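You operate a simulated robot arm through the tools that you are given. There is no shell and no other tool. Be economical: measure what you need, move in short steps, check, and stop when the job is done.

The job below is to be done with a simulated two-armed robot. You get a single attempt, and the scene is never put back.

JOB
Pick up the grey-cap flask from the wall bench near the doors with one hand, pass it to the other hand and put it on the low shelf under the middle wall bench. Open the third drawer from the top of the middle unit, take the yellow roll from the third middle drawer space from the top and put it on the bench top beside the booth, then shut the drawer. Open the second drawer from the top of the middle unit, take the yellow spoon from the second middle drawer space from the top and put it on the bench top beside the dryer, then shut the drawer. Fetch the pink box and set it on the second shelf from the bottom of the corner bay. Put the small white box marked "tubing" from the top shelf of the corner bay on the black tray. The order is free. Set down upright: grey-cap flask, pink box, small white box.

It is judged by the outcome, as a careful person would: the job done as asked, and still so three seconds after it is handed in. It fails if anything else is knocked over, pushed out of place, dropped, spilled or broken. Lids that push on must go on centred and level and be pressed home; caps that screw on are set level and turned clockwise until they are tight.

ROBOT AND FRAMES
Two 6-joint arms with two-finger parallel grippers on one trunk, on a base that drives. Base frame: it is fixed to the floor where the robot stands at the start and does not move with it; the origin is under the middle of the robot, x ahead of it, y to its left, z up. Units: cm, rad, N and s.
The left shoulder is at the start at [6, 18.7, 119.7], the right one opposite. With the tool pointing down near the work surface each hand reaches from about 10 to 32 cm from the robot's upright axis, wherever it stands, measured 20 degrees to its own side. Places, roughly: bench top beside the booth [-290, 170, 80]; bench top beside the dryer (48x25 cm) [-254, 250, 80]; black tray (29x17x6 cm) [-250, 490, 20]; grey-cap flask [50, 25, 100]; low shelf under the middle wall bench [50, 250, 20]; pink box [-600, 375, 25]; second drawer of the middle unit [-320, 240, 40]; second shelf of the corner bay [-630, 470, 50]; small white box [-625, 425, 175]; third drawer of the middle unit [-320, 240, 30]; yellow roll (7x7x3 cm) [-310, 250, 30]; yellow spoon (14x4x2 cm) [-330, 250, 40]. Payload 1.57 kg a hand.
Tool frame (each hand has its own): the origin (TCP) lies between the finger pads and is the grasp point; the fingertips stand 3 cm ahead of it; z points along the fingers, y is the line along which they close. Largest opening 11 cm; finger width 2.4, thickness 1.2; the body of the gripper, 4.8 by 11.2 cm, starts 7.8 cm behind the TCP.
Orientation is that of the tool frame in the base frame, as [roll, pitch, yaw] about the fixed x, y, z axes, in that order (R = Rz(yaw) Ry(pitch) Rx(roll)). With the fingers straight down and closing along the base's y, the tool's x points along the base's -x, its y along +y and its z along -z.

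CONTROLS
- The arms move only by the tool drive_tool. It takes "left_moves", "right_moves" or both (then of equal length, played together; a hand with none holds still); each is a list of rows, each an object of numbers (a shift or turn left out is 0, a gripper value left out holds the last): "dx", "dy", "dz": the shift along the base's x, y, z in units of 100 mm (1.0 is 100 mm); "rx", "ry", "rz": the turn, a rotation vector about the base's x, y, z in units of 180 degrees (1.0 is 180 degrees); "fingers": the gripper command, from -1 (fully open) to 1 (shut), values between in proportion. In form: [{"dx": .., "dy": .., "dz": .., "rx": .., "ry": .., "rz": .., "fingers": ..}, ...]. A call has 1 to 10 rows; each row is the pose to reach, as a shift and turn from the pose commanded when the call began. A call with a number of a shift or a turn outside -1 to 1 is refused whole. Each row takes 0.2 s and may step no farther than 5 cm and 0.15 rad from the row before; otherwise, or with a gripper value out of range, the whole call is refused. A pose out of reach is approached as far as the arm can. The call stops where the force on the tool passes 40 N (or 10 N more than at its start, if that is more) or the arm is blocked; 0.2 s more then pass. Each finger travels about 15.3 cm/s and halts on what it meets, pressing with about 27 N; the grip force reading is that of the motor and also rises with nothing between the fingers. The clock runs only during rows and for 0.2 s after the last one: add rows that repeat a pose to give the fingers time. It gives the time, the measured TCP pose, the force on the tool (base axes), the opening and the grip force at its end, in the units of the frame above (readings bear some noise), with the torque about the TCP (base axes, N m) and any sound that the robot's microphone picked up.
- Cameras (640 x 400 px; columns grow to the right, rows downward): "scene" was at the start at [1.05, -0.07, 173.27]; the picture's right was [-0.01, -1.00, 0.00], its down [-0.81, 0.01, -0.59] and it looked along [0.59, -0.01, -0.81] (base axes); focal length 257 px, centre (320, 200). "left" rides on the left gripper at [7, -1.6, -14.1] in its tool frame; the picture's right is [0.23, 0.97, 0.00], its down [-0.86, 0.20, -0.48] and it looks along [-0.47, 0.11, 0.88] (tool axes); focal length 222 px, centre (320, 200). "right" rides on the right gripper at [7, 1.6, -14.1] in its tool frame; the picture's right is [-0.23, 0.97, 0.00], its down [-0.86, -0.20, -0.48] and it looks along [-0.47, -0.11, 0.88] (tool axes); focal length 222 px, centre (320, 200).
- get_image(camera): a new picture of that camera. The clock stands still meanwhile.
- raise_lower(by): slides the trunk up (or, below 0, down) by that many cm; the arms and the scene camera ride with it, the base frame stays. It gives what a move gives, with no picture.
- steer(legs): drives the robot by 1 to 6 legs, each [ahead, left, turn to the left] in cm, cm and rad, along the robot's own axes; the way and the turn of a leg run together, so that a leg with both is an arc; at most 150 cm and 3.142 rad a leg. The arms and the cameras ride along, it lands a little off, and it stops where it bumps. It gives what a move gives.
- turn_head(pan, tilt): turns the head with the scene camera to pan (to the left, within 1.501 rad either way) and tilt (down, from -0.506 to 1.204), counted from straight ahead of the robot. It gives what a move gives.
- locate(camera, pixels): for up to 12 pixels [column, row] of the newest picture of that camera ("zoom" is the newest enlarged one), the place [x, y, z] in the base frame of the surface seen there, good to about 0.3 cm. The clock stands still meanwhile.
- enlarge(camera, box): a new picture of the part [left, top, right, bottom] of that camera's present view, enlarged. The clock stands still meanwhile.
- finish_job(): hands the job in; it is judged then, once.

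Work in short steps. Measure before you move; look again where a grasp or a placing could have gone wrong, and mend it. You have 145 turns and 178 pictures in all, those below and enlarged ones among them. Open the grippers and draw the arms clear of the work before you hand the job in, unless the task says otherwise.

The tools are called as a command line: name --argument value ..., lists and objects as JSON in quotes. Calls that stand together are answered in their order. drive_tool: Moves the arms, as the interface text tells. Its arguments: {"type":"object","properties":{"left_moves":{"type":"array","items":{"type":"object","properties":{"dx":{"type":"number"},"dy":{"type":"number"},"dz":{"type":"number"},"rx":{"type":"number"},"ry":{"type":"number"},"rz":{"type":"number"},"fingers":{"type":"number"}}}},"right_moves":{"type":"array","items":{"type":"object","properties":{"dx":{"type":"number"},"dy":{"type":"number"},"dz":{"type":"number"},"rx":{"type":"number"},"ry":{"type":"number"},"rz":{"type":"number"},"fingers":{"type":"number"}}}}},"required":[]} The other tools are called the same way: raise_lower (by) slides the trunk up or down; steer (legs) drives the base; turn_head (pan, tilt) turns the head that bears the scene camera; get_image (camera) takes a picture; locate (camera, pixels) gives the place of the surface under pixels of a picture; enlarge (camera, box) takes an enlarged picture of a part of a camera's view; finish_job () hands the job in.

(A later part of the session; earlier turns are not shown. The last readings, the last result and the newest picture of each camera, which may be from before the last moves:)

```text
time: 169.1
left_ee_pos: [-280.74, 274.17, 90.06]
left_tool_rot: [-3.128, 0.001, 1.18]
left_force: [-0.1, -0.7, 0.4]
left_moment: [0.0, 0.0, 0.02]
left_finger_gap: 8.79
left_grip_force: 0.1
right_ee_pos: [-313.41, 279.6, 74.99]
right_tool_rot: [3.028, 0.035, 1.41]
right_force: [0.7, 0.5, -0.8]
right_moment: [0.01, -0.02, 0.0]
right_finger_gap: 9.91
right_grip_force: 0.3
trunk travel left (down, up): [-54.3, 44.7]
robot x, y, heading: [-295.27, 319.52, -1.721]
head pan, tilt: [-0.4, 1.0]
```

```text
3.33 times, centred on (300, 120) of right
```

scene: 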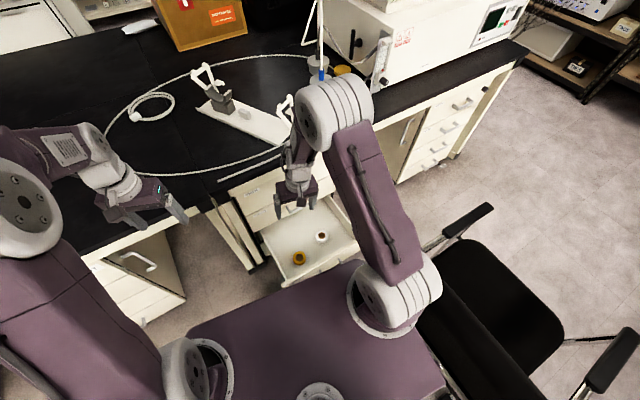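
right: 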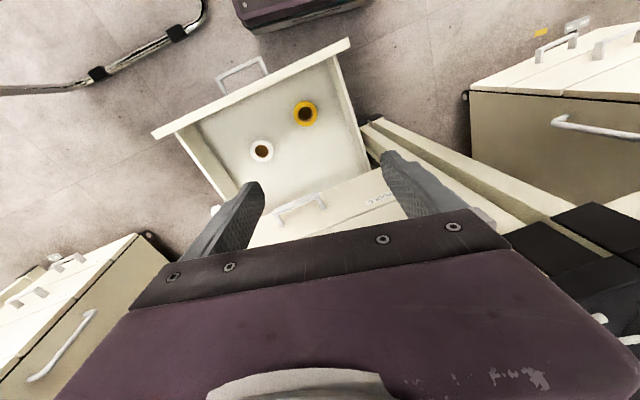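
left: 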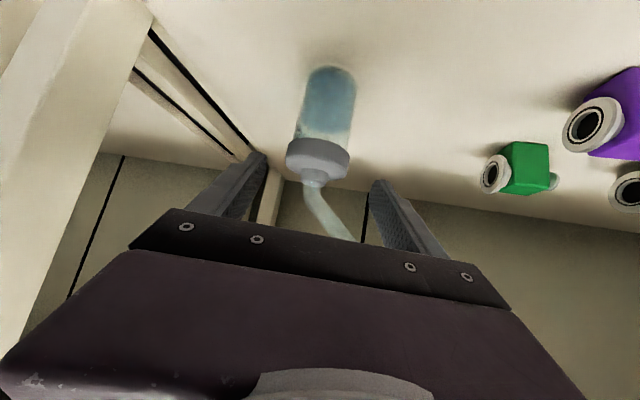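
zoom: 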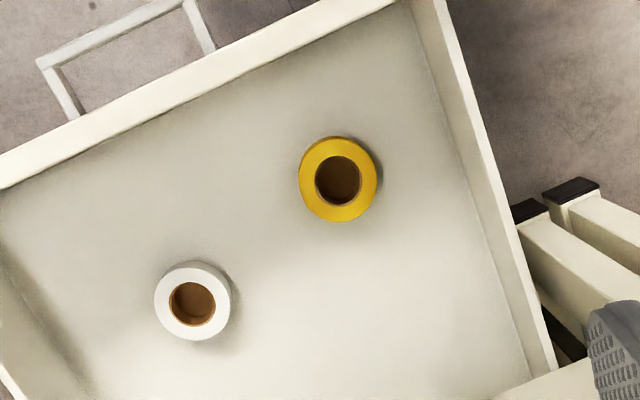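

Roll centre ≈ [−312.2, 278.1], ~6 cm wide. I fix the small tilt and centre over it with fingers open 8.2 cm.

drive_tool --right_moves '[{"dx": 0.06, "dy": -0.07, "rx": 0.003, "ry": 0.018, "fingers": -0.49}, {"dx": 0.12, "dy": -0.15, "rx": 0.006, "ry": 0.0355}, {"dx": 0.12, "dy": -0.15, "rx": 0.006, "ry": 0.0355}]'

raise_lower --by -32

get_image --camera "right"

```text
time: 169.8
left_ee_pos: [-280.81, 274.1, 90.08]
left_tool_rot: [-3.128, 0.002, 1.178]
left_force: [0.2, 0.3, 0.3]
left_moment: [-0.02, -0.02, 0.03]
left_finger_gap: 8.85
left_grip_force: 0.0
right_ee_pos: [-313.36, 279.75, 74.89]
right_tool_rot: [3.027, 0.034, 1.411]
right_force: [0.0, 0.2, -0.4]
right_moment: [-0.01, -0.02, 0.0]
right_finger_gap: 8.2
right_grip_force: 0.1
right hand out of reach, approached as far as the arm can: row 1, 2, 3
trunk travel left (down, up): [-54.3, 44.7]
robot x, y, heading: [-295.22, 319.42, -1.72]
head pan, tilt: [-0.4, 1.0]
```

```text
time: 173.0
left_ee_pos: [-280.82, 274.12, 58.09]
left_tool_rot: [-3.128, 0.001, 1.18]
left_force: [0.4, 0.4, 0.3]
left_moment: [0.02, 0.0, 0.01]
left_finger_gap: 8.81
left_grip_force: 0.2
right_ee_pos: [-313.35, 279.68, 42.9]
right_tool_rot: [3.028, 0.035, 1.409]
right_force: [-0.5, 0.4, 0.0]
right_moment: [0.01, 0.03, -0.01]
right_finger_gap: 8.2
right_grip_force: 0.0
trunk travel left (down, up): [-22.3, 76.7]
robot x, y, heading: [-295.0, 319.3, -1.719]
head pan, tilt: [-0.4, 1.0]
```

```text
91 pictures are left
```

right: 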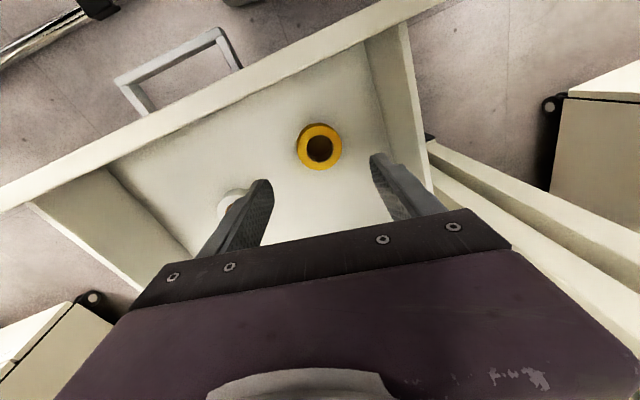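

Sideways alignment is near; the hand needs (+0.7, −1.5) cm. I nudge the base and re-check.

steer --legs '[[1.4, 0.9, 0]]'

raise_lower --by -10

get_image --camera "right"

```text
time: 173.8
left_ee_pos: [-280.08, 272.62, 58.18]
left_tool_rot: [-3.128, -0.001, 1.181]
left_force: [-0.4, -0.2, -0.7]
left_moment: [0.02, 0.01, 0.02]
left_finger_gap: 8.79
left_grip_force: 0.1
right_ee_pos: [-312.64, 278.08, 42.83]
right_tool_rot: [3.027, 0.032, 1.411]
right_force: [-0.2, -0.4, -0.1]
right_moment: [0.02, 0.02, -0.02]
right_finger_gap: 8.23
right_grip_force: 0.1
trunk travel left (down, up): [-22.3, 76.7]
robot x, y, heading: [-294.79, 317.86, -1.718]
head pan, tilt: [-0.4, 1.0]
```

```text
time: 175.1
left_ee_pos: [-280.02, 272.65, 48.3]
left_tool_rot: [-3.128, 0.002, 1.181]
left_force: [0.2, -0.2, -0.3]
left_moment: [0.01, -0.01, 0.0]
left_finger_gap: 8.81
left_grip_force: 0.0
right_ee_pos: [-312.53, 278.19, 32.85]
right_tool_rot: [3.03, 0.035, 1.41]
right_force: [0.5, 0.3, 0.6]
right_moment: [-0.02, 0.02, 0.0]
right_finger_gap: 8.19
right_grip_force: 0.1
trunk travel left (down, up): [-12.3, 86.7]
robot x, y, heading: [-294.72, 317.61, -1.719]
head pan, tilt: [-0.4, 1.0]
```

```text
90 pictures are left
```

right: 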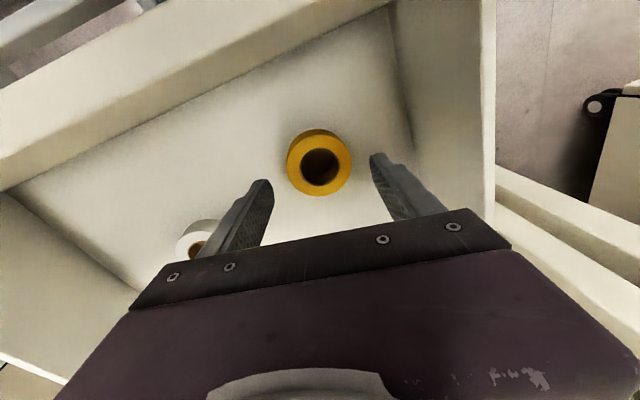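

Aligned. I lower 4.2 cm more and grip.

raise_lower --by -4.2

drive_tool --right_moves '[{"fingers": -0.2}, {"fingers": 0.2}, {"fingers": 1}, {"fingers": 1}]'

get_image --camera "right"

```text
time: 176.0
left_ee_pos: [-280.1, 272.67, 44.0]
left_tool_rot: [-3.127, 0.001, 1.182]
left_force: [-0.7, 0.5, 0.4]
left_moment: [-0.01, 0.04, -0.03]
left_finger_gap: 8.78
left_grip_force: 0.1
right_ee_pos: [-312.8, 278.05, 28.82]
right_tool_rot: [3.029, 0.035, 1.41]
right_force: [0.5, -0.2, 0.4]
right_moment: [0.01, 0.0, 0.01]
right_finger_gap: 8.19
right_grip_force: 0.0
trunk travel left (down, up): [-8.1, 90.9]
robot x, y, heading: [-294.44, 317.95, -1.724]
head pan, tilt: [-0.4, 1.0]
```

```text
time: 177.0
left_ee_pos: [-280.13, 272.71, 43.97]
left_tool_rot: [-3.128, 0.002, 1.181]
left_force: [0.6, -0.4, 1.0]
left_moment: [-0.03, -0.03, -0.03]
left_finger_gap: 8.78
left_grip_force: 0.0
right_ee_pos: [-312.82, 278.11, 28.68]
right_tool_rot: [3.029, 0.036, 1.412]
right_force: [-0.2, 0.1, 1.5]
right_moment: [0.01, 0.04, -0.01]
right_finger_gap: 6.17
right_grip_force: 26.8
trunk travel left (down, up): [-8.1, 90.9]
robot x, y, heading: [-295.06, 317.79, -1.722]
head pan, tilt: [-0.4, 1.0]
```

```text
89 pictures are left
```

right: 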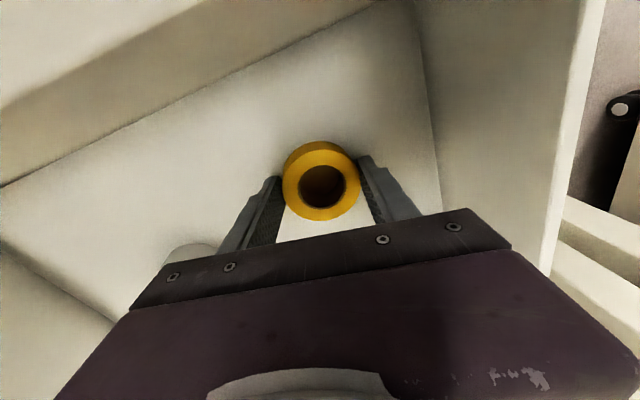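

Roll gripped (6.2). I lift it clear, back away from the drawer (left open for now), and survey the west route and the far side of the bench.

raise_lower --by 40

raise_lower --by 40

steer --legs '[[-45, 8, 0.15], [-40, 0, 0]]'

turn_head --pan -0.15 --tilt 0.4

get_image --camera "scene"

turn_head --pan -1.1 --tilt 0.35

get_image --camera "scene"

```text
time: 180.8
left_ee_pos: [-280.02, 272.59, 83.94]
left_tool_rot: [-3.127, 0.002, 1.181]
left_force: [-0.2, 0.1, -0.3]
left_moment: [0.02, 0.0, -0.07]
left_finger_gap: 8.82
left_grip_force: 0.1
right_ee_pos: [-312.77, 278.11, 68.58]
right_tool_rot: [3.029, 0.035, 1.411]
right_force: [-0.2, 0.7, -0.7]
right_moment: [-0.05, 0.0, -0.01]
right_finger_gap: 6.03
right_grip_force: 27.5
trunk travel left (down, up): [-48.1, 50.9]
robot x, y, heading: [-294.77, 317.79, -1.72]
head pan, tilt: [-0.4, 1.0]
```

```text
time: 184.6
left_ee_pos: [-280.15, 272.48, 123.97]
left_tool_rot: [-3.126, 0.002, 1.181]
left_force: [-0.1, 0.4, -0.5]
left_moment: [0.04, -0.01, -0.01]
left_finger_gap: 8.8
left_grip_force: 0.1
right_ee_pos: [-312.63, 278.17, 108.72]
right_tool_rot: [3.029, 0.035, 1.411]
right_force: [0.5, 0.2, -0.3]
right_moment: [0.01, -0.03, -0.01]
right_finger_gap: 6.03
right_grip_force: 27.0
trunk travel left (down, up): [-88.1, 10.9]
robot x, y, heading: [-294.66, 317.79, -1.715]
head pan, tilt: [-0.4, 1.0]
```

```text
time: 189.4
left_ee_pos: [-261.95, 358.42, 123.9]
left_tool_rot: [-3.128, -0.001, 1.32]
left_force: [-0.1, 0.4, -0.4]
left_moment: [0.01, -0.03, 0.01]
left_finger_gap: 8.8
left_grip_force: 0.0
right_ee_pos: [-294.79, 359.26, 108.63]
right_tool_rot: [3.028, 0.034, 1.55]
right_force: [0.3, -0.1, -0.4]
right_moment: [-0.01, -0.02, 0.01]
right_finger_gap: 6.0
right_grip_force: 26.8
trunk travel left (down, up): [-88.1, 10.9]
robot x, y, heading: [-282.98, 401.41, -1.58]
head pan, tilt: [-0.4, 1.0]
```

```text
time: 190.4
left_ee_pos: [-261.86, 358.57, 124.01]
left_tool_rot: [-3.126, 0.001, 1.322]
left_force: [0.4, -0.8, -0.5]
left_moment: [0.0, 0.04, -0.02]
left_finger_gap: 8.76
left_grip_force: 0.1
right_ee_pos: [-294.91, 359.43, 108.74]
right_tool_rot: [3.029, 0.036, 1.549]
right_force: [0.0, -0.3, -0.3]
right_moment: [-0.04, -0.04, 0.01]
right_finger_gap: 5.97
right_grip_force: 27.4
trunk travel left (down, up): [-88.1, 10.9]
robot x, y, heading: [-282.51, 401.02, -1.589]
head pan, tilt: [-0.15, 0.4]
```

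```text
88 pictures are left
```

scene: 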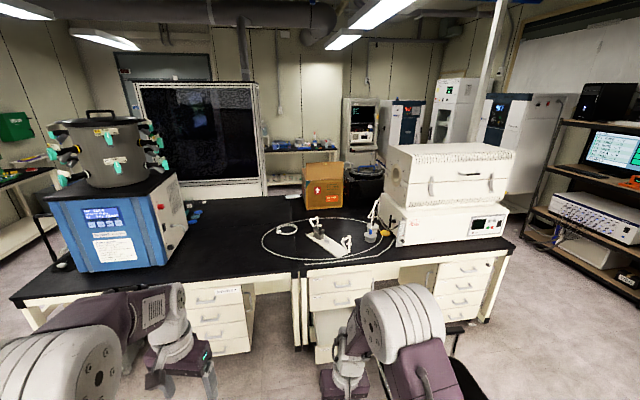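

```text
time: 191.7
left_ee_pos: [-261.75, 358.62, 123.94]
left_tool_rot: [-3.128, -0.001, 1.323]
left_force: [0.8, -0.5, 0.4]
left_moment: [-0.01, -0.01, 0.01]
left_finger_gap: 8.82
left_grip_force: 0.1
right_ee_pos: [-294.98, 359.34, 108.73]
right_tool_rot: [3.029, 0.035, 1.549]
right_force: [0.5, -0.6, -0.4]
right_moment: [0.0, 0.03, -0.02]
right_finger_gap: 5.96
right_grip_force: 26.5
trunk travel left (down, up): [-88.1, 10.9]
robot x, y, heading: [-282.76, 401.18, -1.585]
head pan, tilt: [-1.1, 0.351]
```

```text
87 pictures are left
```

scene: 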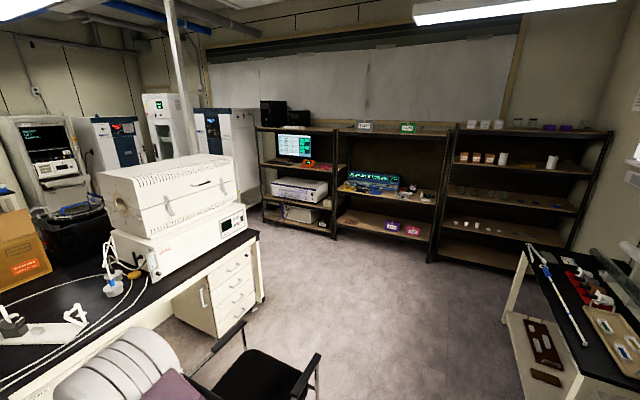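

I look again at the island straight ahead and locate its rear edge, the booth and the free area.

turn_head --pan -0.2 --tilt 0.4

enlarge --camera "scene" --box '[120, 80, 480, 300]'

locate --camera "zoom" --pixels '[[330, 205], [285, 210], [250, 190], [300, 250], [345, 200], [395, 210], [270, 170], [480, 180], [180, 200], [640, 190], [310, 125], [215, 230]]'

```text
time: 192.9
left_ee_pos: [-261.9, 358.59, 123.89]
left_tool_rot: [-3.128, 0.001, 1.32]
left_force: [0.0, -0.5, 0.6]
left_moment: [-0.01, 0.04, 0.01]
left_finger_gap: 8.8
left_grip_force: 0.1
right_ee_pos: [-295.03, 359.48, 108.64]
right_tool_rot: [3.028, 0.035, 1.55]
right_force: [0.4, -0.5, -1.1]
right_moment: [0.0, -0.01, 0.0]
right_finger_gap: 5.96
right_grip_force: 26.5
trunk travel left (down, up): [-88.1, 10.9]
robot x, y, heading: [-282.67, 401.2, -1.58]
head pan, tilt: [-0.201, 0.4]
```

```text
1.78 times, centred on (300, 190) of scene
```

zoom: 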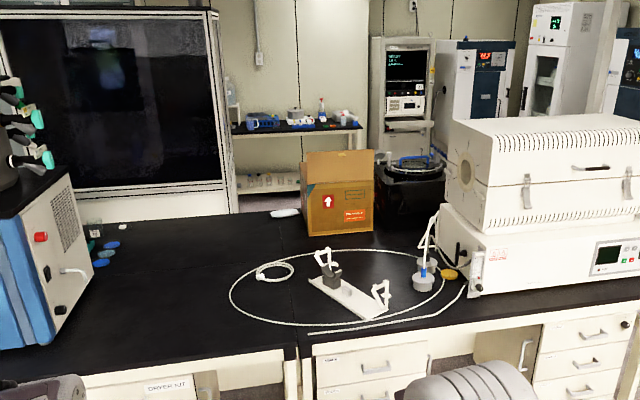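

```text
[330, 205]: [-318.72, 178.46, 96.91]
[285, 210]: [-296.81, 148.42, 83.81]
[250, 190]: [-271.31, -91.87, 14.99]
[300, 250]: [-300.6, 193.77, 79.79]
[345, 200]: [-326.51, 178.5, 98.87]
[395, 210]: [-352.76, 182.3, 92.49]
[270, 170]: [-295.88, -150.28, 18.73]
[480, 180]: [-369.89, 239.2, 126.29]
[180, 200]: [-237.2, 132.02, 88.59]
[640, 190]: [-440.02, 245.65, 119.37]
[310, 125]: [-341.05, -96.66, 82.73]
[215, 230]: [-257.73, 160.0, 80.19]
```

The roll's place must be reached from the other side. I check the west passage by locating floor points.

turn_head --pan -0.8 --tilt 0.4

get_image --camera "scene"

locate --camera "scene" --pixels '[[400, 240], [360, 220], [440, 225], [330, 180], [300, 120], [345, 165], [240, 150], [180, 190], [480, 240], [395, 300]]'

```text
time: 193.9
left_ee_pos: [-261.98, 358.57, 123.91]
left_tool_rot: [-3.127, 0.0, 1.321]
left_force: [0.4, 0.3, -0.3]
left_moment: [-0.01, -0.03, 0.03]
left_finger_gap: 8.8
left_grip_force: 0.1
right_ee_pos: [-294.82, 359.48, 108.67]
right_tool_rot: [3.028, 0.035, 1.55]
right_force: [0.3, -0.7, -0.9]
right_moment: [0.0, -0.02, -0.01]
right_finger_gap: 5.97
right_grip_force: 27.2
trunk travel left (down, up): [-88.1, 10.9]
robot x, y, heading: [-282.8, 401.12, -1.585]
head pan, tilt: [-0.799, 0.4]
```

```text
85 pictures are left
```

scene: 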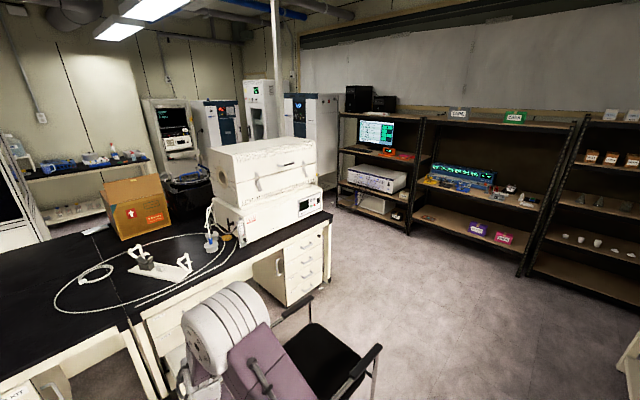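

```text
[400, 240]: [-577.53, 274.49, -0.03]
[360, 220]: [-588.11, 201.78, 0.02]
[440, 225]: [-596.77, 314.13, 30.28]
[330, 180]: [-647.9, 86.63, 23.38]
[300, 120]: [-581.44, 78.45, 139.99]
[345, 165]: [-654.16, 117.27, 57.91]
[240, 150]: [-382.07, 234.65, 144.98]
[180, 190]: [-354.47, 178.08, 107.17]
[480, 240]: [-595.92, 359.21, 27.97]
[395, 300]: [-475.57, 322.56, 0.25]
```

West passage is clear (shelf fronts at x≈−596, island end ≈−450). I drive around the island's west end to its south side.

steer --legs '[[0, -120, 0], [0, -117, 0], [150, 0, 0], [150, 0, 0], [40, 0, 0], [0, 0, 3.14]]'

turn_head --pan -0.7 --tilt 0.6

get_image --camera "scene"

get_image --camera "right"

```text
time: 228.4
left_ee_pos: [-547.91, 118.41, 123.98]
left_tool_rot: [-3.127, 0.002, -1.992]
left_force: [0.2, 0.4, -0.1]
left_moment: [-0.01, 0.01, -0.05]
left_finger_gap: 8.83
left_grip_force: 0.0
right_ee_pos: [-515.38, 111.74, 108.65]
right_tool_rot: [3.027, 0.036, -1.759]
right_force: [0.4, -0.4, -0.3]
right_moment: [0.01, -0.03, 0.01]
right_finger_gap: 5.94
right_grip_force: 27.2
trunk travel left (down, up): [-88.1, 10.9]
robot x, y, heading: [-534.46, 72.79, 1.393]
head pan, tilt: [-0.799, 0.4]
```

```text
time: 229.1
left_ee_pos: [-547.85, 118.38, 123.95]
left_tool_rot: [-3.127, 0.002, -1.992]
left_force: [0.5, 0.3, 0.2]
left_moment: [0.01, -0.01, 0.0]
left_finger_gap: 8.8
left_grip_force: 0.1
right_ee_pos: [-515.45, 111.89, 108.59]
right_tool_rot: [3.029, 0.035, -1.761]
right_force: [0.1, 0.1, 0.3]
right_moment: [-0.06, 0.0, -0.04]
right_finger_gap: 5.94
right_grip_force: 27.2
trunk travel left (down, up): [-88.1, 10.9]
robot x, y, heading: [-534.58, 72.47, 1.396]
head pan, tilt: [-0.7, 0.6]
```

```text
84 pictures are left
```

scene: 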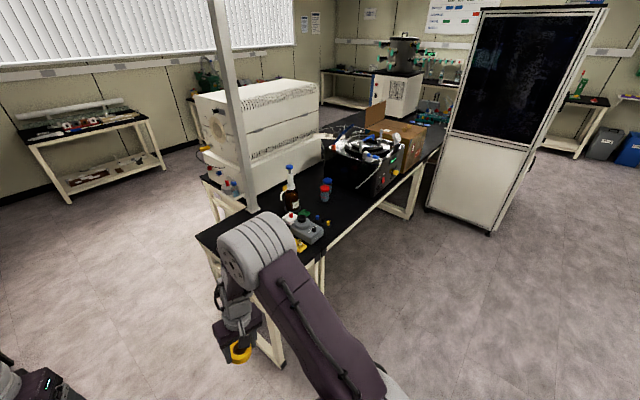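

```text
83 pictures are left
```

right: 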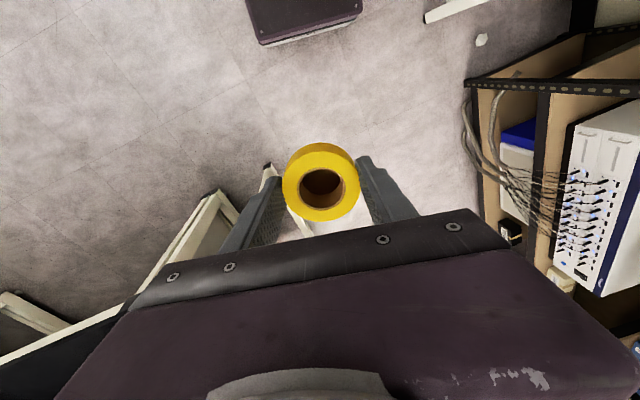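

The roll is secure. I locate the bench's south edge, the cardboard box and the booth.

locate --camera "scene" --pixels '[[430, 208], [445, 140], [400, 185], [340, 235], [425, 135], [428, 160], [405, 130], [490, 235], [280, 365], [438, 150]]'

enlarge --camera "scene" --box '[320, 80, 480, 240]'

```text
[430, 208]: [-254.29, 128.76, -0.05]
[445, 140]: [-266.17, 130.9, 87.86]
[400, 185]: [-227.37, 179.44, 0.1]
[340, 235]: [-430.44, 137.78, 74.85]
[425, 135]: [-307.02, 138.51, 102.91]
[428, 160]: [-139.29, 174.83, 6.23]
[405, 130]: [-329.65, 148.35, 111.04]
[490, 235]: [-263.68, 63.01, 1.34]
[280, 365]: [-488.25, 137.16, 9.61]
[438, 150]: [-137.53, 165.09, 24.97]
```

```text
2.50 times, centred on (400, 160) of scene
```

zoom: 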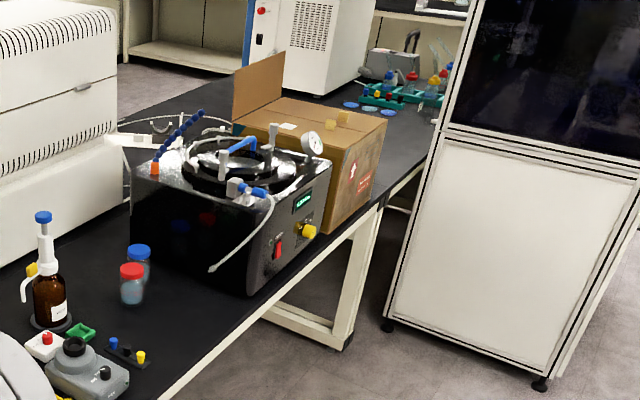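

Island edge y≈137; booth face x≈−264. I square the heading, strafe east to x≈−296, and raise/extend the right arm relative to the shoulder.

steer --legs '[[0, 0, 0.175], [0, -120, 0], [0, -118, 0]]'

drive_tool --right_moves '[{"dz": 0.4}, {"dz": 0.8}, {"dz": 1.0}, {"dz": 1.0, "dy": 0.3}, {"dz": 1.0, "dy": 0.6}]'

turn_head --pan -0.3 --tilt 0.9

get_image --camera "scene"

get_image --camera "right"

```text
time: 241.6
left_ee_pos: [-314.4, 111.76, 123.95]
left_tool_rot: [-3.127, 0.002, -1.825]
left_force: [-0.8, 0.3, -0.4]
left_moment: [0.0, -0.01, -0.02]
left_finger_gap: 8.8
left_grip_force: 0.0
right_ee_pos: [-281.34, 110.7, 108.75]
right_tool_rot: [3.029, 0.034, -1.595]
right_force: [-0.6, -0.6, -0.9]
right_moment: [-0.03, -0.04, -0.02]
right_finger_gap: 5.95
right_grip_force: 26.9
trunk travel left (down, up): [-88.1, 10.9]
robot x, y, heading: [-293.81, 69.07, 1.557]
head pan, tilt: [-0.7, 0.6]
```

```text
time: 242.8
left_ee_pos: [-314.26, 111.98, 123.99]
left_tool_rot: [-3.128, 0.0, -1.825]
left_force: [0.5, -0.6, -0.4]
left_moment: [0.04, 0.01, -0.02]
left_finger_gap: 8.84
left_grip_force: 0.0
right_ee_pos: [-281.33, 115.49, 116.45]
right_tool_rot: [2.955, 0.053, -1.603]
right_force: [-0.3, 0.7, -1.6]
right_moment: [0.0, 0.01, -0.01]
right_finger_gap: 5.93
right_grip_force: 26.7
right hand out of reach, approached as far as the arm can: row 1, 2, 3, 4, 5
trunk travel left (down, up): [-88.1, 10.9]
robot x, y, heading: [-293.54, 68.7, 1.557]
head pan, tilt: [-0.7, 0.6]
```

```text
time: 243.7
left_ee_pos: [-314.19, 111.82, 123.98]
left_tool_rot: [-3.128, 0.0, -1.825]
left_force: [-0.5, 0.3, 0.2]
left_moment: [0.03, -0.03, -0.01]
left_finger_gap: 8.78
left_grip_force: 0.0
right_ee_pos: [-281.5, 115.22, 116.44]
right_tool_rot: [2.955, 0.055, -1.604]
right_force: [0.3, 0.0, 0.0]
right_moment: [0.0, -0.01, 0.01]
right_finger_gap: 5.93
right_grip_force: 27.0
trunk travel left (down, up): [-88.1, 10.9]
robot x, y, heading: [-293.57, 69.17, 1.555]
head pan, tilt: [-0.3, 0.901]
```

```text
81 pictures are left
```

scene: 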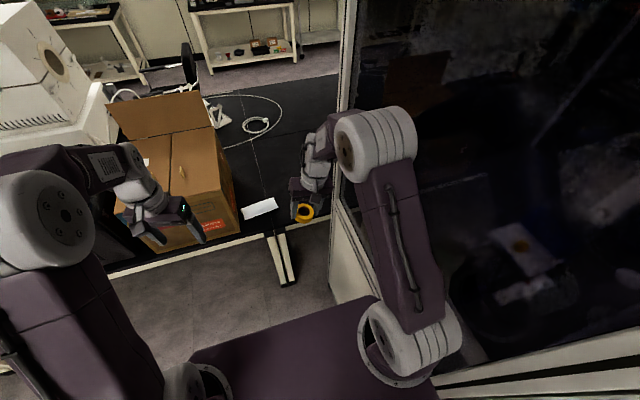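

```text
80 pictures are left
```

right: 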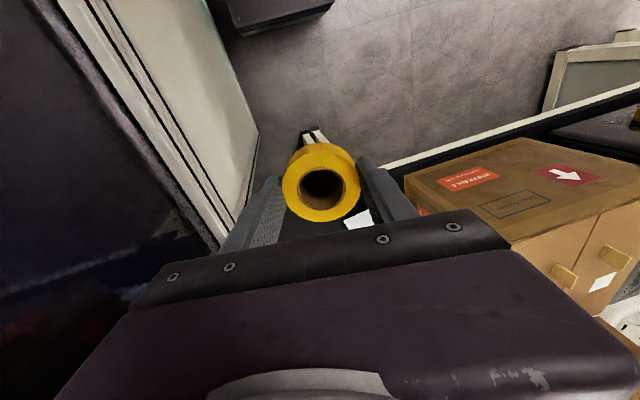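

I locate the free bench area between the cardboard box, the paper and the booth.

locate --camera "scene" --pixels '[[260, 208], [275, 200], [275, 178], [285, 150], [330, 185], [237, 205], [290, 255], [335, 210], [350, 255], [230, 170], [395, 120], [270, 232]]'

```text
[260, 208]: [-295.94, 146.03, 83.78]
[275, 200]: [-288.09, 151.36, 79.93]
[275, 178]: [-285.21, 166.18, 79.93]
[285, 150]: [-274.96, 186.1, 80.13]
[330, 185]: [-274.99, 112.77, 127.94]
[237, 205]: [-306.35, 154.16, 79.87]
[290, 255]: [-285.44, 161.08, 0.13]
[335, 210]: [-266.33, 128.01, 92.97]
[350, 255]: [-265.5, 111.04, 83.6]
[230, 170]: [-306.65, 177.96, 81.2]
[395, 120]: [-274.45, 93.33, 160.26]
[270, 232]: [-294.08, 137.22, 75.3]
```

The left hand would come over the cardboard box; I locate the box's top and flap heights.

locate --camera "scene" --pixels '[[185, 150], [190, 95], [215, 150], [130, 115], [232, 210], [160, 245], [205, 225]]'

drive_tool --left_moves '[{"dz": 0.2, "dy": -0.35}, {"dz": 0.5, "dy": -0.7}, {"dz": 0.8, "dy": -1.0}, {"dz": 1.0, "dy": -1.0}]'

drive_tool --left_moves '[{"dz": 0.2, "dy": -0.35}, {"dz": 0.5, "dy": -0.7}, {"dz": 0.8, "dy": -1.0}]'

```text
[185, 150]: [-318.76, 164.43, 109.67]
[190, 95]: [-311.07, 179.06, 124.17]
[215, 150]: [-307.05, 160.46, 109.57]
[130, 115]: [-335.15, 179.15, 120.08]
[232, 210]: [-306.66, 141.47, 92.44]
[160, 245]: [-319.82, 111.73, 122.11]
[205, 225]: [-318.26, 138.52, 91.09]
```

```text
time: 244.7
left_ee_pos: [-314.43, 101.93, 133.67]
left_tool_rot: [-3.127, 0.001, -1.825]
left_force: [-0.2, 0.5, -0.7]
left_moment: [-0.01, 0.0, 0.02]
left_finger_gap: 8.8
left_grip_force: 0.0
right_ee_pos: [-281.37, 115.36, 116.41]
right_tool_rot: [2.954, 0.051, -1.606]
right_force: [0.0, 0.0, -0.7]
right_moment: [-0.01, -0.03, -0.01]
right_finger_gap: 5.96
right_grip_force: 27.1
trunk travel left (down, up): [-88.1, 10.9]
robot x, y, heading: [-293.72, 68.74, 1.557]
head pan, tilt: [-0.3, 0.901]
```

```text
time: 245.5
left_ee_pos: [-314.66, 94.86, 142.14]
left_tool_rot: [-3.125, -0.002, -1.827]
left_force: [0.2, 0.4, 0.8]
left_moment: [-0.06, -0.02, 0.03]
left_finger_gap: 8.84
left_grip_force: 0.1
left hand out of reach, approached as far as the arm can: row 3
right_ee_pos: [-281.51, 115.46, 116.27]
right_tool_rot: [2.955, 0.053, -1.604]
right_force: [0.0, 0.0, -1.0]
right_moment: [-0.02, -0.01, 0.02]
right_finger_gap: 5.94
right_grip_force: 27.3
trunk travel left (down, up): [-88.1, 10.9]
robot x, y, heading: [-293.28, 68.78, 1.556]
head pan, tilt: [-0.3, 0.901]
```

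Box top is 109.7. I lower the right arm 8 cm relative to the shoulder (also levelling it) so the left hand stays above the box, then drive in.

drive_tool --right_moves '[{"dz": -0.4}, {"dz": -0.8, "ry": -0.03, "rx": -0.008}, {"dz": -0.8, "ry": -0.06, "rx": -0.017}, {"dz": -0.8, "ry": -0.06, "rx": -0.017}]'

steer --legs '[[46, 1, 0.014]]'

get_image --camera "scene"

get_image --camera "right"

```text
time: 246.5
left_ee_pos: [-314.69, 94.48, 142.01]
left_tool_rot: [-3.127, -0.004, -1.825]
left_force: [0.5, 0.0, -0.6]
left_moment: [-0.02, 0.0, -0.02]
left_finger_gap: 8.8
left_grip_force: 0.0
right_ee_pos: [-281.44, 114.22, 108.61]
right_tool_rot: [3.005, 0.043, -1.602]
right_force: [-0.2, -0.3, -1.2]
right_moment: [-0.01, 0.02, 0.03]
right_finger_gap: 5.94
right_grip_force: 27.0
right hand out of reach, approached as far as the arm can: row 2, 3, 4
trunk travel left (down, up): [-88.1, 10.9]
robot x, y, heading: [-293.79, 69.47, 1.555]
head pan, tilt: [-0.3, 0.901]
```

```text
time: 249.3
left_ee_pos: [-314.99, 140.02, 142.13]
left_tool_rot: [-3.128, 0.0, -1.823]
left_force: [0.1, -0.1, 0.1]
left_moment: [0.03, -0.03, -0.01]
left_finger_gap: 8.79
left_grip_force: 0.1
right_ee_pos: [-281.93, 159.64, 108.7]
right_tool_rot: [3.006, 0.045, -1.599]
right_force: [0.6, -0.1, -0.8]
right_moment: [-0.01, -0.04, -0.01]
right_finger_gap: 5.94
right_grip_force: 27.3
trunk travel left (down, up): [-88.1, 10.9]
robot x, y, heading: [-294.16, 114.94, 1.556]
head pan, tilt: [-0.3, 0.901]
```

```text
79 pictures are left
```

scene: 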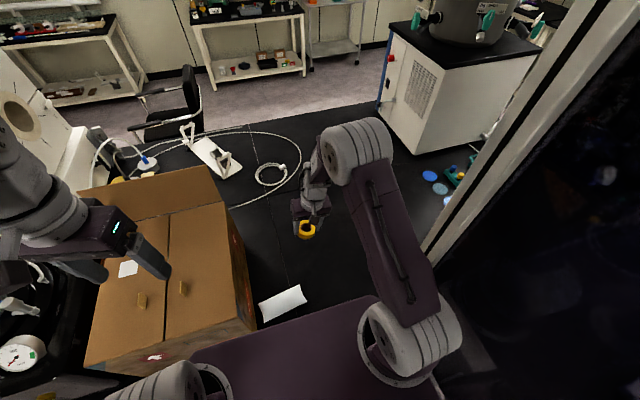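

```text
78 pictures are left
```

right: 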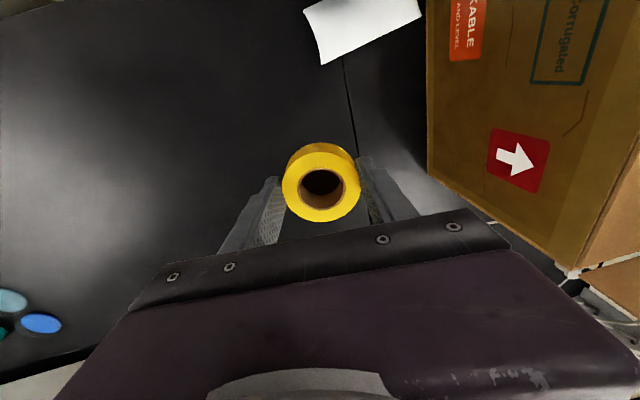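

Free space below. I lower 24 cm, then feel down with the arm.

raise_lower --by -24

drive_tool --right_moves '[{"dz": -0.04}, {"dz": -0.08}]'

get_image --camera "right"

```text
time: 251.8
left_ee_pos: [-315.08, 140.27, 118.15]
left_tool_rot: [-3.129, -0.002, -1.825]
left_force: [-0.1, -1.1, 0.5]
left_moment: [-0.02, -0.03, 0.01]
left_finger_gap: 8.78
left_grip_force: 0.1
right_ee_pos: [-281.97, 159.96, 84.62]
right_tool_rot: [3.006, 0.044, -1.601]
right_force: [-0.8, -0.5, -1.5]
right_moment: [0.0, 0.0, 0.02]
right_finger_gap: 5.94
right_grip_force: 26.6
trunk travel left (down, up): [-64.1, 34.9]
robot x, y, heading: [-294.16, 114.76, 1.557]
head pan, tilt: [-0.3, 0.901]
```

```text
time: 252.4
left_ee_pos: [-315.0, 140.09, 118.08]
left_tool_rot: [-3.129, -0.001, -1.824]
left_force: [0.5, -0.4, 0.2]
left_moment: [0.02, 0.0, 0.06]
left_finger_gap: 8.81
left_grip_force: 0.0
right_ee_pos: [-282.02, 159.89, 84.2]
right_tool_rot: [3.003, 0.048, -1.6]
right_force: [2.5, -1.9, 13.1]
right_moment: [-0.07, -0.43, -0.03]
right_finger_gap: 5.93
right_grip_force: 27.2
trunk travel left (down, up): [-64.1, 34.9]
robot x, y, heading: [-294.04, 114.68, 1.553]
head pan, tilt: [-0.3, 0.901]
```

```text
77 pictures are left
```

right: 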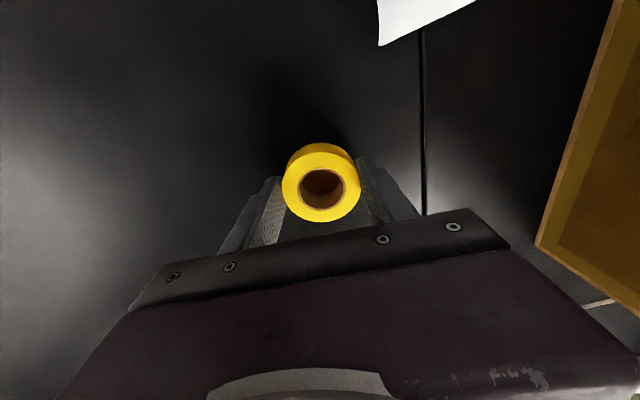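

Contact (13 N). I release, rise, check, then drive back around the west end.

drive_tool --right_moves '[{"dz": 0.02, "fingers": -0.2}, {"dz": 0.02, "fingers": -0.5}, {"dz": 0.02, "fingers": -0.5}]'

raise_lower --by 24

get_image --camera "right"

steer --legs '[[-46, 0, 0], [0, 120, 0], [0, 118, 0], [150, 0, 0], [108, 0, 0], [0, 0, -3.14]]'

```text
time: 253.2
left_ee_pos: [-315.12, 140.21, 118.06]
left_tool_rot: [-3.127, -0.001, -1.824]
left_force: [0.0, 0.3, 0.5]
left_moment: [-0.02, -0.02, 0.0]
left_finger_gap: 8.79
left_grip_force: 0.0
right_ee_pos: [-281.9, 159.88, 84.03]
right_tool_rot: [3.005, 0.042, -1.599]
right_force: [0.1, 0.2, 0.1]
right_moment: [0.07, -0.03, -0.03]
right_finger_gap: 8.23
right_grip_force: 0.1
trunk travel left (down, up): [-64.1, 34.9]
robot x, y, heading: [-294.16, 114.65, 1.558]
head pan, tilt: [-0.3, 0.901]
```

```text
time: 255.7
left_ee_pos: [-315.15, 140.18, 142.06]
left_tool_rot: [-3.129, -0.002, -1.823]
left_force: [0.2, 0.0, -0.5]
left_moment: [0.01, 0.0, 0.0]
left_finger_gap: 8.76
left_grip_force: 0.0
right_ee_pos: [-281.93, 159.92, 108.19]
right_tool_rot: [3.006, 0.046, -1.6]
right_force: [0.1, 0.1, -0.2]
right_moment: [0.0, -0.01, 0.01]
right_finger_gap: 8.25
right_grip_force: 0.1
trunk travel left (down, up): [-88.1, 10.9]
robot x, y, heading: [-293.85, 114.8, 1.556]
head pan, tilt: [-0.3, 0.901]
```

```text
76 pictures are left
```

right: 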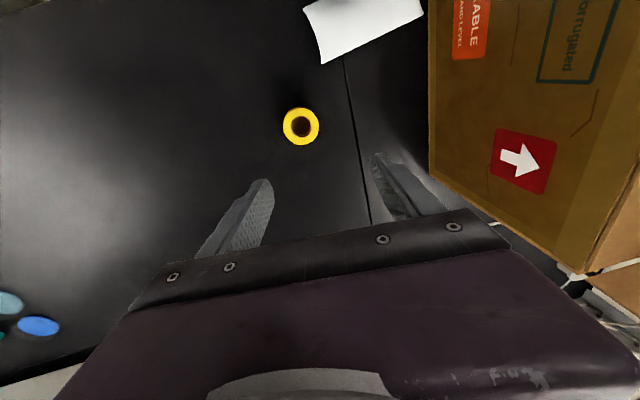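

```text
time: 288.9
left_ee_pos: [-518.73, 297.88, 142.05]
left_tool_rot: [-3.128, -0.002, 1.428]
left_force: [0.8, 0.1, 0.1]
left_moment: [0.0, -0.01, 0.01]
left_finger_gap: 8.8
left_grip_force: 0.1
right_ee_pos: [-549.42, 274.69, 108.07]
right_tool_rot: [3.005, 0.044, 1.651]
right_force: [-0.4, 0.4, 0.2]
right_moment: [-0.02, 0.02, 0.01]
right_finger_gap: 8.25
right_grip_force: 0.0
trunk travel left (down, up): [-88.1, 10.9]
robot x, y, heading: [-542.27, 320.7, -1.473]
head pan, tilt: [-0.3, 0.901]
```

Roll lies flat on the bench. Now at the west side, I do the corner-bay tasks: I move off, face the shelves, and look.

steer --legs '[[-45, 50, 0], [0, 0, -1.72]]'

turn_head --pan -0.1 --tilt 0.35

get_image --camera "scene"

```text
time: 296.8
left_ee_pos: [-524.23, 350.54, 142.02]
left_tool_rot: [-3.127, 0.0, -0.294]
left_force: [-0.5, -0.6, -0.1]
left_moment: [0.0, 0.05, -0.01]
left_finger_gap: 8.8
left_grip_force: 0.1
right_ee_pos: [-542.46, 384.58, 108.07]
right_tool_rot: [3.005, 0.042, -0.07]
right_force: [-0.1, 0.6, 0.5]
right_moment: [0.03, 0.01, 0.05]
right_finger_gap: 8.25
right_grip_force: 0.1
trunk travel left (down, up): [-88.1, 10.9]
robot x, y, heading: [-498.11, 370.42, 3.088]
head pan, tilt: [-0.3, 0.901]
```

```text
time: 297.7
left_ee_pos: [-524.19, 350.65, 141.96]
left_tool_rot: [-3.127, -0.001, -0.295]
left_force: [0.0, 0.5, -0.3]
left_moment: [0.0, 0.03, 0.0]
left_finger_gap: 8.82
left_grip_force: 0.0
right_ee_pos: [-542.44, 384.49, 108.05]
right_tool_rot: [3.005, 0.042, -0.072]
right_force: [0.6, 0.0, 0.1]
right_moment: [-0.01, 0.01, 0.02]
right_finger_gap: 8.25
right_grip_force: 0.1
trunk travel left (down, up): [-88.1, 10.9]
robot x, y, heading: [-497.54, 370.63, 3.087]
head pan, tilt: [-0.099, 0.351]
```

```text
75 pictures are left
```

scene: 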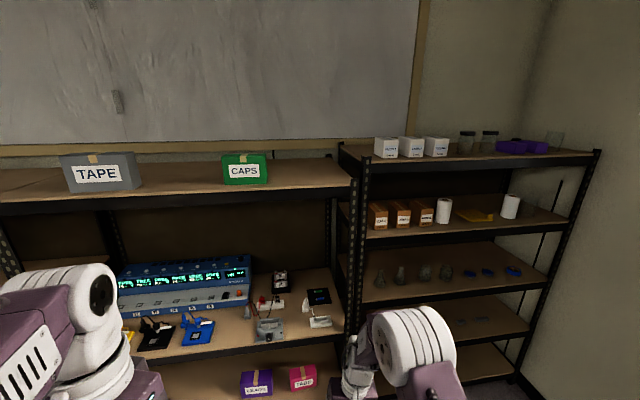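

I zoom in on the white boxes, the pink box, and the second shelf of the corner bay, and measure.

enlarge --camera "scene" --box '[340, 120, 560, 240]'

locate --camera "scene" --pixels '[[386, 147], [411, 147], [437, 147], [385, 158], [303, 378], [302, 366], [480, 320], [440, 330], [480, 350], [480, 278], [500, 335], [350, 160]]'

enlarge --camera "scene" --box '[220, 280, 540, 400]'

```text
2.91 times, centred on (450, 180) of scene
```

zoom: 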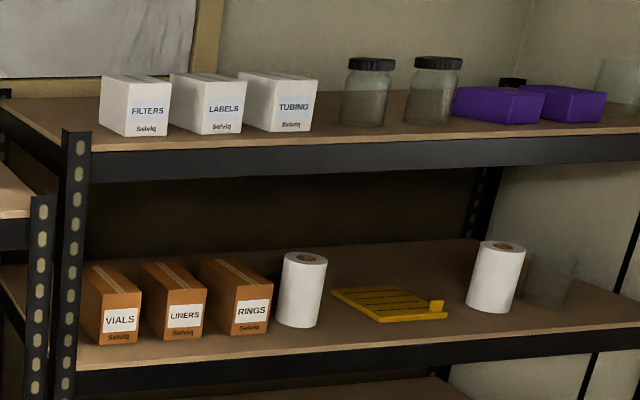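

```text
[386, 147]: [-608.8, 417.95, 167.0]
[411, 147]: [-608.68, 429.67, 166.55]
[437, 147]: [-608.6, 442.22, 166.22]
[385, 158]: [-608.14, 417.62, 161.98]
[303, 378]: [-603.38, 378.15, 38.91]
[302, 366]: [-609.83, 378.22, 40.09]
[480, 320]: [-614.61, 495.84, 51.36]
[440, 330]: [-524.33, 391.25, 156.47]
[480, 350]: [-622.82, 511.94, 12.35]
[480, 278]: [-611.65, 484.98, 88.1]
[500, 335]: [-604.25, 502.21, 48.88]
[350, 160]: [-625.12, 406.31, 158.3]
```

```text
2.00 times, centred on (380, 340) of scene
```

zoom: 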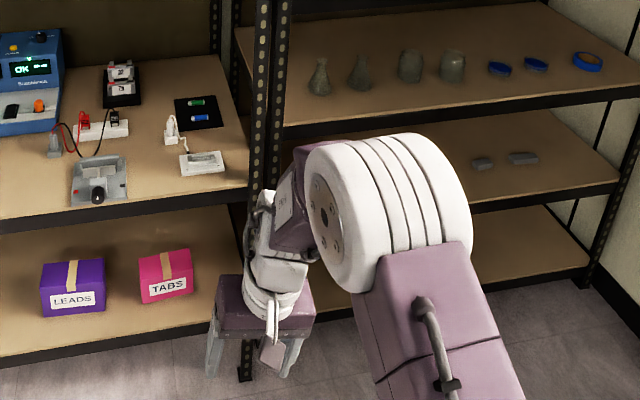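

The TUBING box is the rightmost white one (y≈442). I measure the pink box's edges and the second shelf.

locate --camera "zoom" --pixels '[[145, 290], [192, 283], [140, 262], [185, 252], [165, 310], [100, 270], [60, 330], [480, 180], [560, 210], [585, 145], [210, 330], [484, 165]]'

enlarge --camera "scene" --box '[360, 125, 500, 175]'

locate --camera "zoom" --pixels '[[308, 58], [410, 72], [310, 140], [405, 150], [355, 55], [400, 62], [340, 110], [300, 110], [198, 100], [290, 150], [415, 130], [440, 150]]'

```text
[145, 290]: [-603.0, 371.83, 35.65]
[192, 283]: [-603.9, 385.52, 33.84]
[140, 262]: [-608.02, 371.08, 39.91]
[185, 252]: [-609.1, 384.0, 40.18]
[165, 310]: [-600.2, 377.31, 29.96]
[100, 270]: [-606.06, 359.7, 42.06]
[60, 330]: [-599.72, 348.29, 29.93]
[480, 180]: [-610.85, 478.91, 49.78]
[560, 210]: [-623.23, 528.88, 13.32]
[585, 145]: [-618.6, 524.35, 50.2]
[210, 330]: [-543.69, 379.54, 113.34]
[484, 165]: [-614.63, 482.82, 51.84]
```

```text
4.57 times, centred on (430, 150) of scene
```

zoom: 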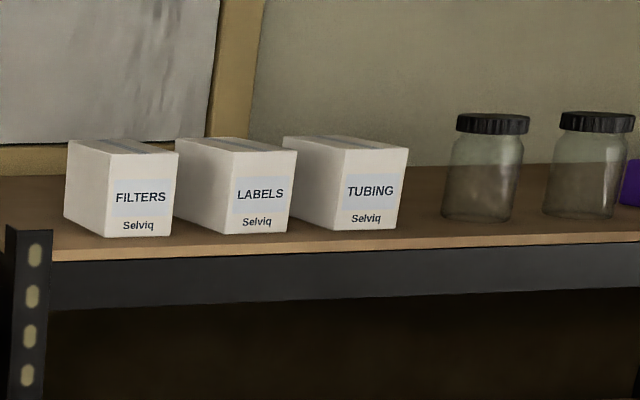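

```text
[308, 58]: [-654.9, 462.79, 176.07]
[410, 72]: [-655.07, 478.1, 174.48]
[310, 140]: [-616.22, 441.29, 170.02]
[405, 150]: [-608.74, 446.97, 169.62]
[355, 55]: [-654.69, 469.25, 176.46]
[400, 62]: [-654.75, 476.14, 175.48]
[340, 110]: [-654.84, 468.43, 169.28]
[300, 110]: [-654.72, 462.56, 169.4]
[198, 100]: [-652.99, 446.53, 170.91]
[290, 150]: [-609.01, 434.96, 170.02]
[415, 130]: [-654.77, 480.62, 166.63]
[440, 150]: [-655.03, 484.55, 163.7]
```

I zoom closely on the pink box and the shelf above it to get its depth.

turn_head --pan -0.1 --tilt 0.75

enlarge --camera "scene" --box '[230, 180, 390, 280]'

get_image --camera "right"

```text
time: 298.6
left_ee_pos: [-524.35, 350.55, 142.14]
left_tool_rot: [-3.128, -0.002, -0.295]
left_force: [0.3, 0.0, -0.2]
left_moment: [0.02, 0.01, -0.01]
left_finger_gap: 8.81
left_grip_force: 0.0
right_ee_pos: [-542.46, 384.38, 108.04]
right_tool_rot: [3.006, 0.043, -0.073]
right_force: [0.4, 0.0, -0.4]
right_moment: [0.01, -0.02, 0.01]
right_finger_gap: 8.28
right_grip_force: 0.0
trunk travel left (down, up): [-88.1, 10.9]
robot x, y, heading: [-497.51, 370.63, 3.085]
head pan, tilt: [-0.099, 0.75]
```

```text
4.00 times, centred on (310, 230) of scene
```

zoom: 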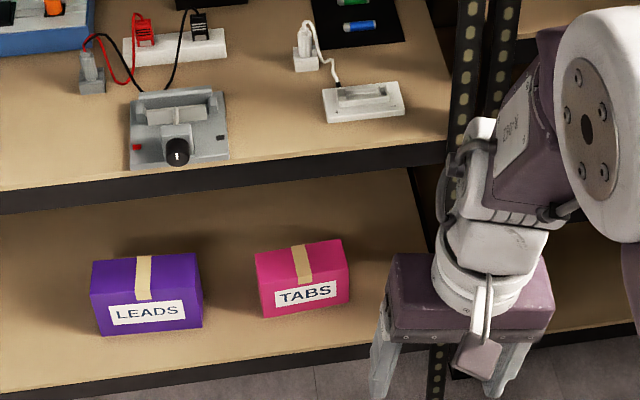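

```text
70 pictures are left
```

right: 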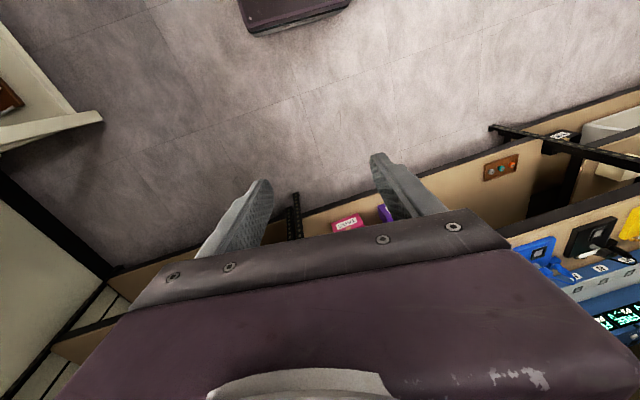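

locate --camera "zoom" --pixels '[[260, 275], [347, 262], [262, 255], [342, 243], [262, 315], [348, 300], [300, 285], [310, 345], [330, 150], [300, 165], [300, 370], [300, 262]]'

```text
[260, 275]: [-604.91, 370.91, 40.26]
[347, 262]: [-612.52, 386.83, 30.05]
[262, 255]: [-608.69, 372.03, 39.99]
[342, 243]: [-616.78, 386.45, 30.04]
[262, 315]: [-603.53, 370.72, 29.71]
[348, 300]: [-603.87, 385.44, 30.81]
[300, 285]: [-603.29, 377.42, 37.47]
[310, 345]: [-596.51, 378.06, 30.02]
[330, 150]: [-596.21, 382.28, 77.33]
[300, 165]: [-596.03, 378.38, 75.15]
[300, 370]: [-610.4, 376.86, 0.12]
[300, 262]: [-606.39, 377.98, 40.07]
```

Pink box: x −603.4…≈−611, y 370.8–385.4, z 30–40.2; only its depth (~8 cm) fits the gripper. I turn the right hand so it closes front-to-back and tilt it forward ~28° so the wrist stays outside the shelf.

drive_tool --right_moves '[{"rz": 0.047, "fingers": -0.96}, {"rz": 0.094}, {"rz": 0.141}, {"rz": 0.188}, {"rz": 0.235}, {"rz": 0.282}, {"rz": 0.329}, {"rz": 0.376}, {"rz": 0.423}, {"rz": 0.47}]'

drive_tool --right_moves '[{"rz": 0.01, "ry": 0.04, "dx": -0.1}, {"rz": 0.02, "ry": 0.08, "dx": -0.2}, {"rz": 0.03, "ry": 0.12, "dx": -0.3}, {"rz": 0.04, "ry": 0.16, "dx": -0.4}, {"rz": 0.053, "ry": 0.193, "dx": -0.5}]'

raise_lower --by -40

get_image --camera "scene"

```text
time: 300.8
left_ee_pos: [-524.17, 350.64, 141.94]
left_tool_rot: [-3.127, -0.001, -0.297]
left_force: [1.0, 0.7, 0.5]
left_moment: [-0.01, -0.01, 0.0]
left_finger_gap: 8.79
left_grip_force: 0.1
right_ee_pos: [-538.99, 383.22, 106.08]
right_tool_rot: [3.021, 0.128, 1.397]
right_force: [0.5, -0.1, 0.1]
right_moment: [-0.02, 0.03, 0.02]
right_finger_gap: 10.76
right_grip_force: 0.0
right hand out of reach, approached as far as the arm can: row 4, 5, 6, 7, 8, 9, 10
trunk travel left (down, up): [-88.1, 10.9]
robot x, y, heading: [-498.23, 370.22, 3.083]
head pan, tilt: [-0.099, 0.75]
```

```text
time: 302.0
left_ee_pos: [-524.25, 350.63, 142.15]
left_tool_rot: [-3.127, -0.002, -0.295]
left_force: [-0.4, -0.1, -0.1]
left_moment: [0.03, -0.02, 0.02]
left_finger_gap: 8.79
left_grip_force: 0.1
right_ee_pos: [-543.32, 382.68, 106.0]
right_tool_rot: [-2.7, 0.19, 1.644]
right_force: [-0.6, -0.2, -0.2]
right_moment: [-0.07, -0.07, 0.01]
right_finger_gap: 10.78
right_grip_force: 0.0
right hand out of reach, approached as far as the arm can: row 3, 4, 5
trunk travel left (down, up): [-88.1, 10.9]
robot x, y, heading: [-497.68, 370.36, 3.088]
head pan, tilt: [-0.099, 0.75]
```

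```text
time: 305.8
left_ee_pos: [-524.24, 350.57, 102.07]
left_tool_rot: [-3.128, -0.002, -0.296]
left_force: [0.1, -0.5, -0.2]
left_moment: [-0.01, -0.02, 0.02]
left_finger_gap: 8.79
left_grip_force: 0.1
right_ee_pos: [-543.57, 382.6, 65.91]
right_tool_rot: [-2.697, 0.188, 1.645]
right_force: [0.9, 0.6, -0.1]
right_moment: [0.02, -0.03, 0.03]
right_finger_gap: 10.78
right_grip_force: 0.0
trunk travel left (down, up): [-48.1, 50.9]
robot x, y, heading: [-497.74, 370.71, 3.088]
head pan, tilt: [-0.099, 0.75]
```

```text
69 pictures are left
```

scene: 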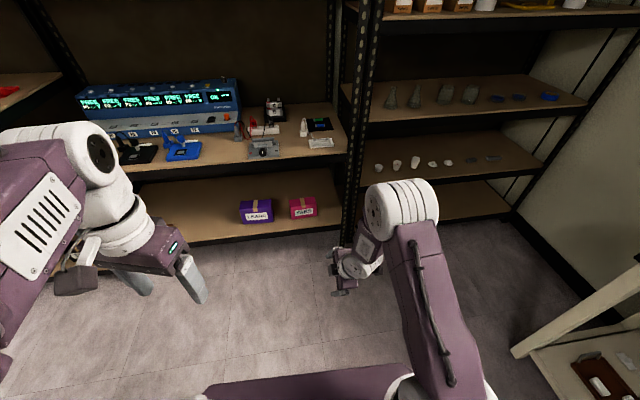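

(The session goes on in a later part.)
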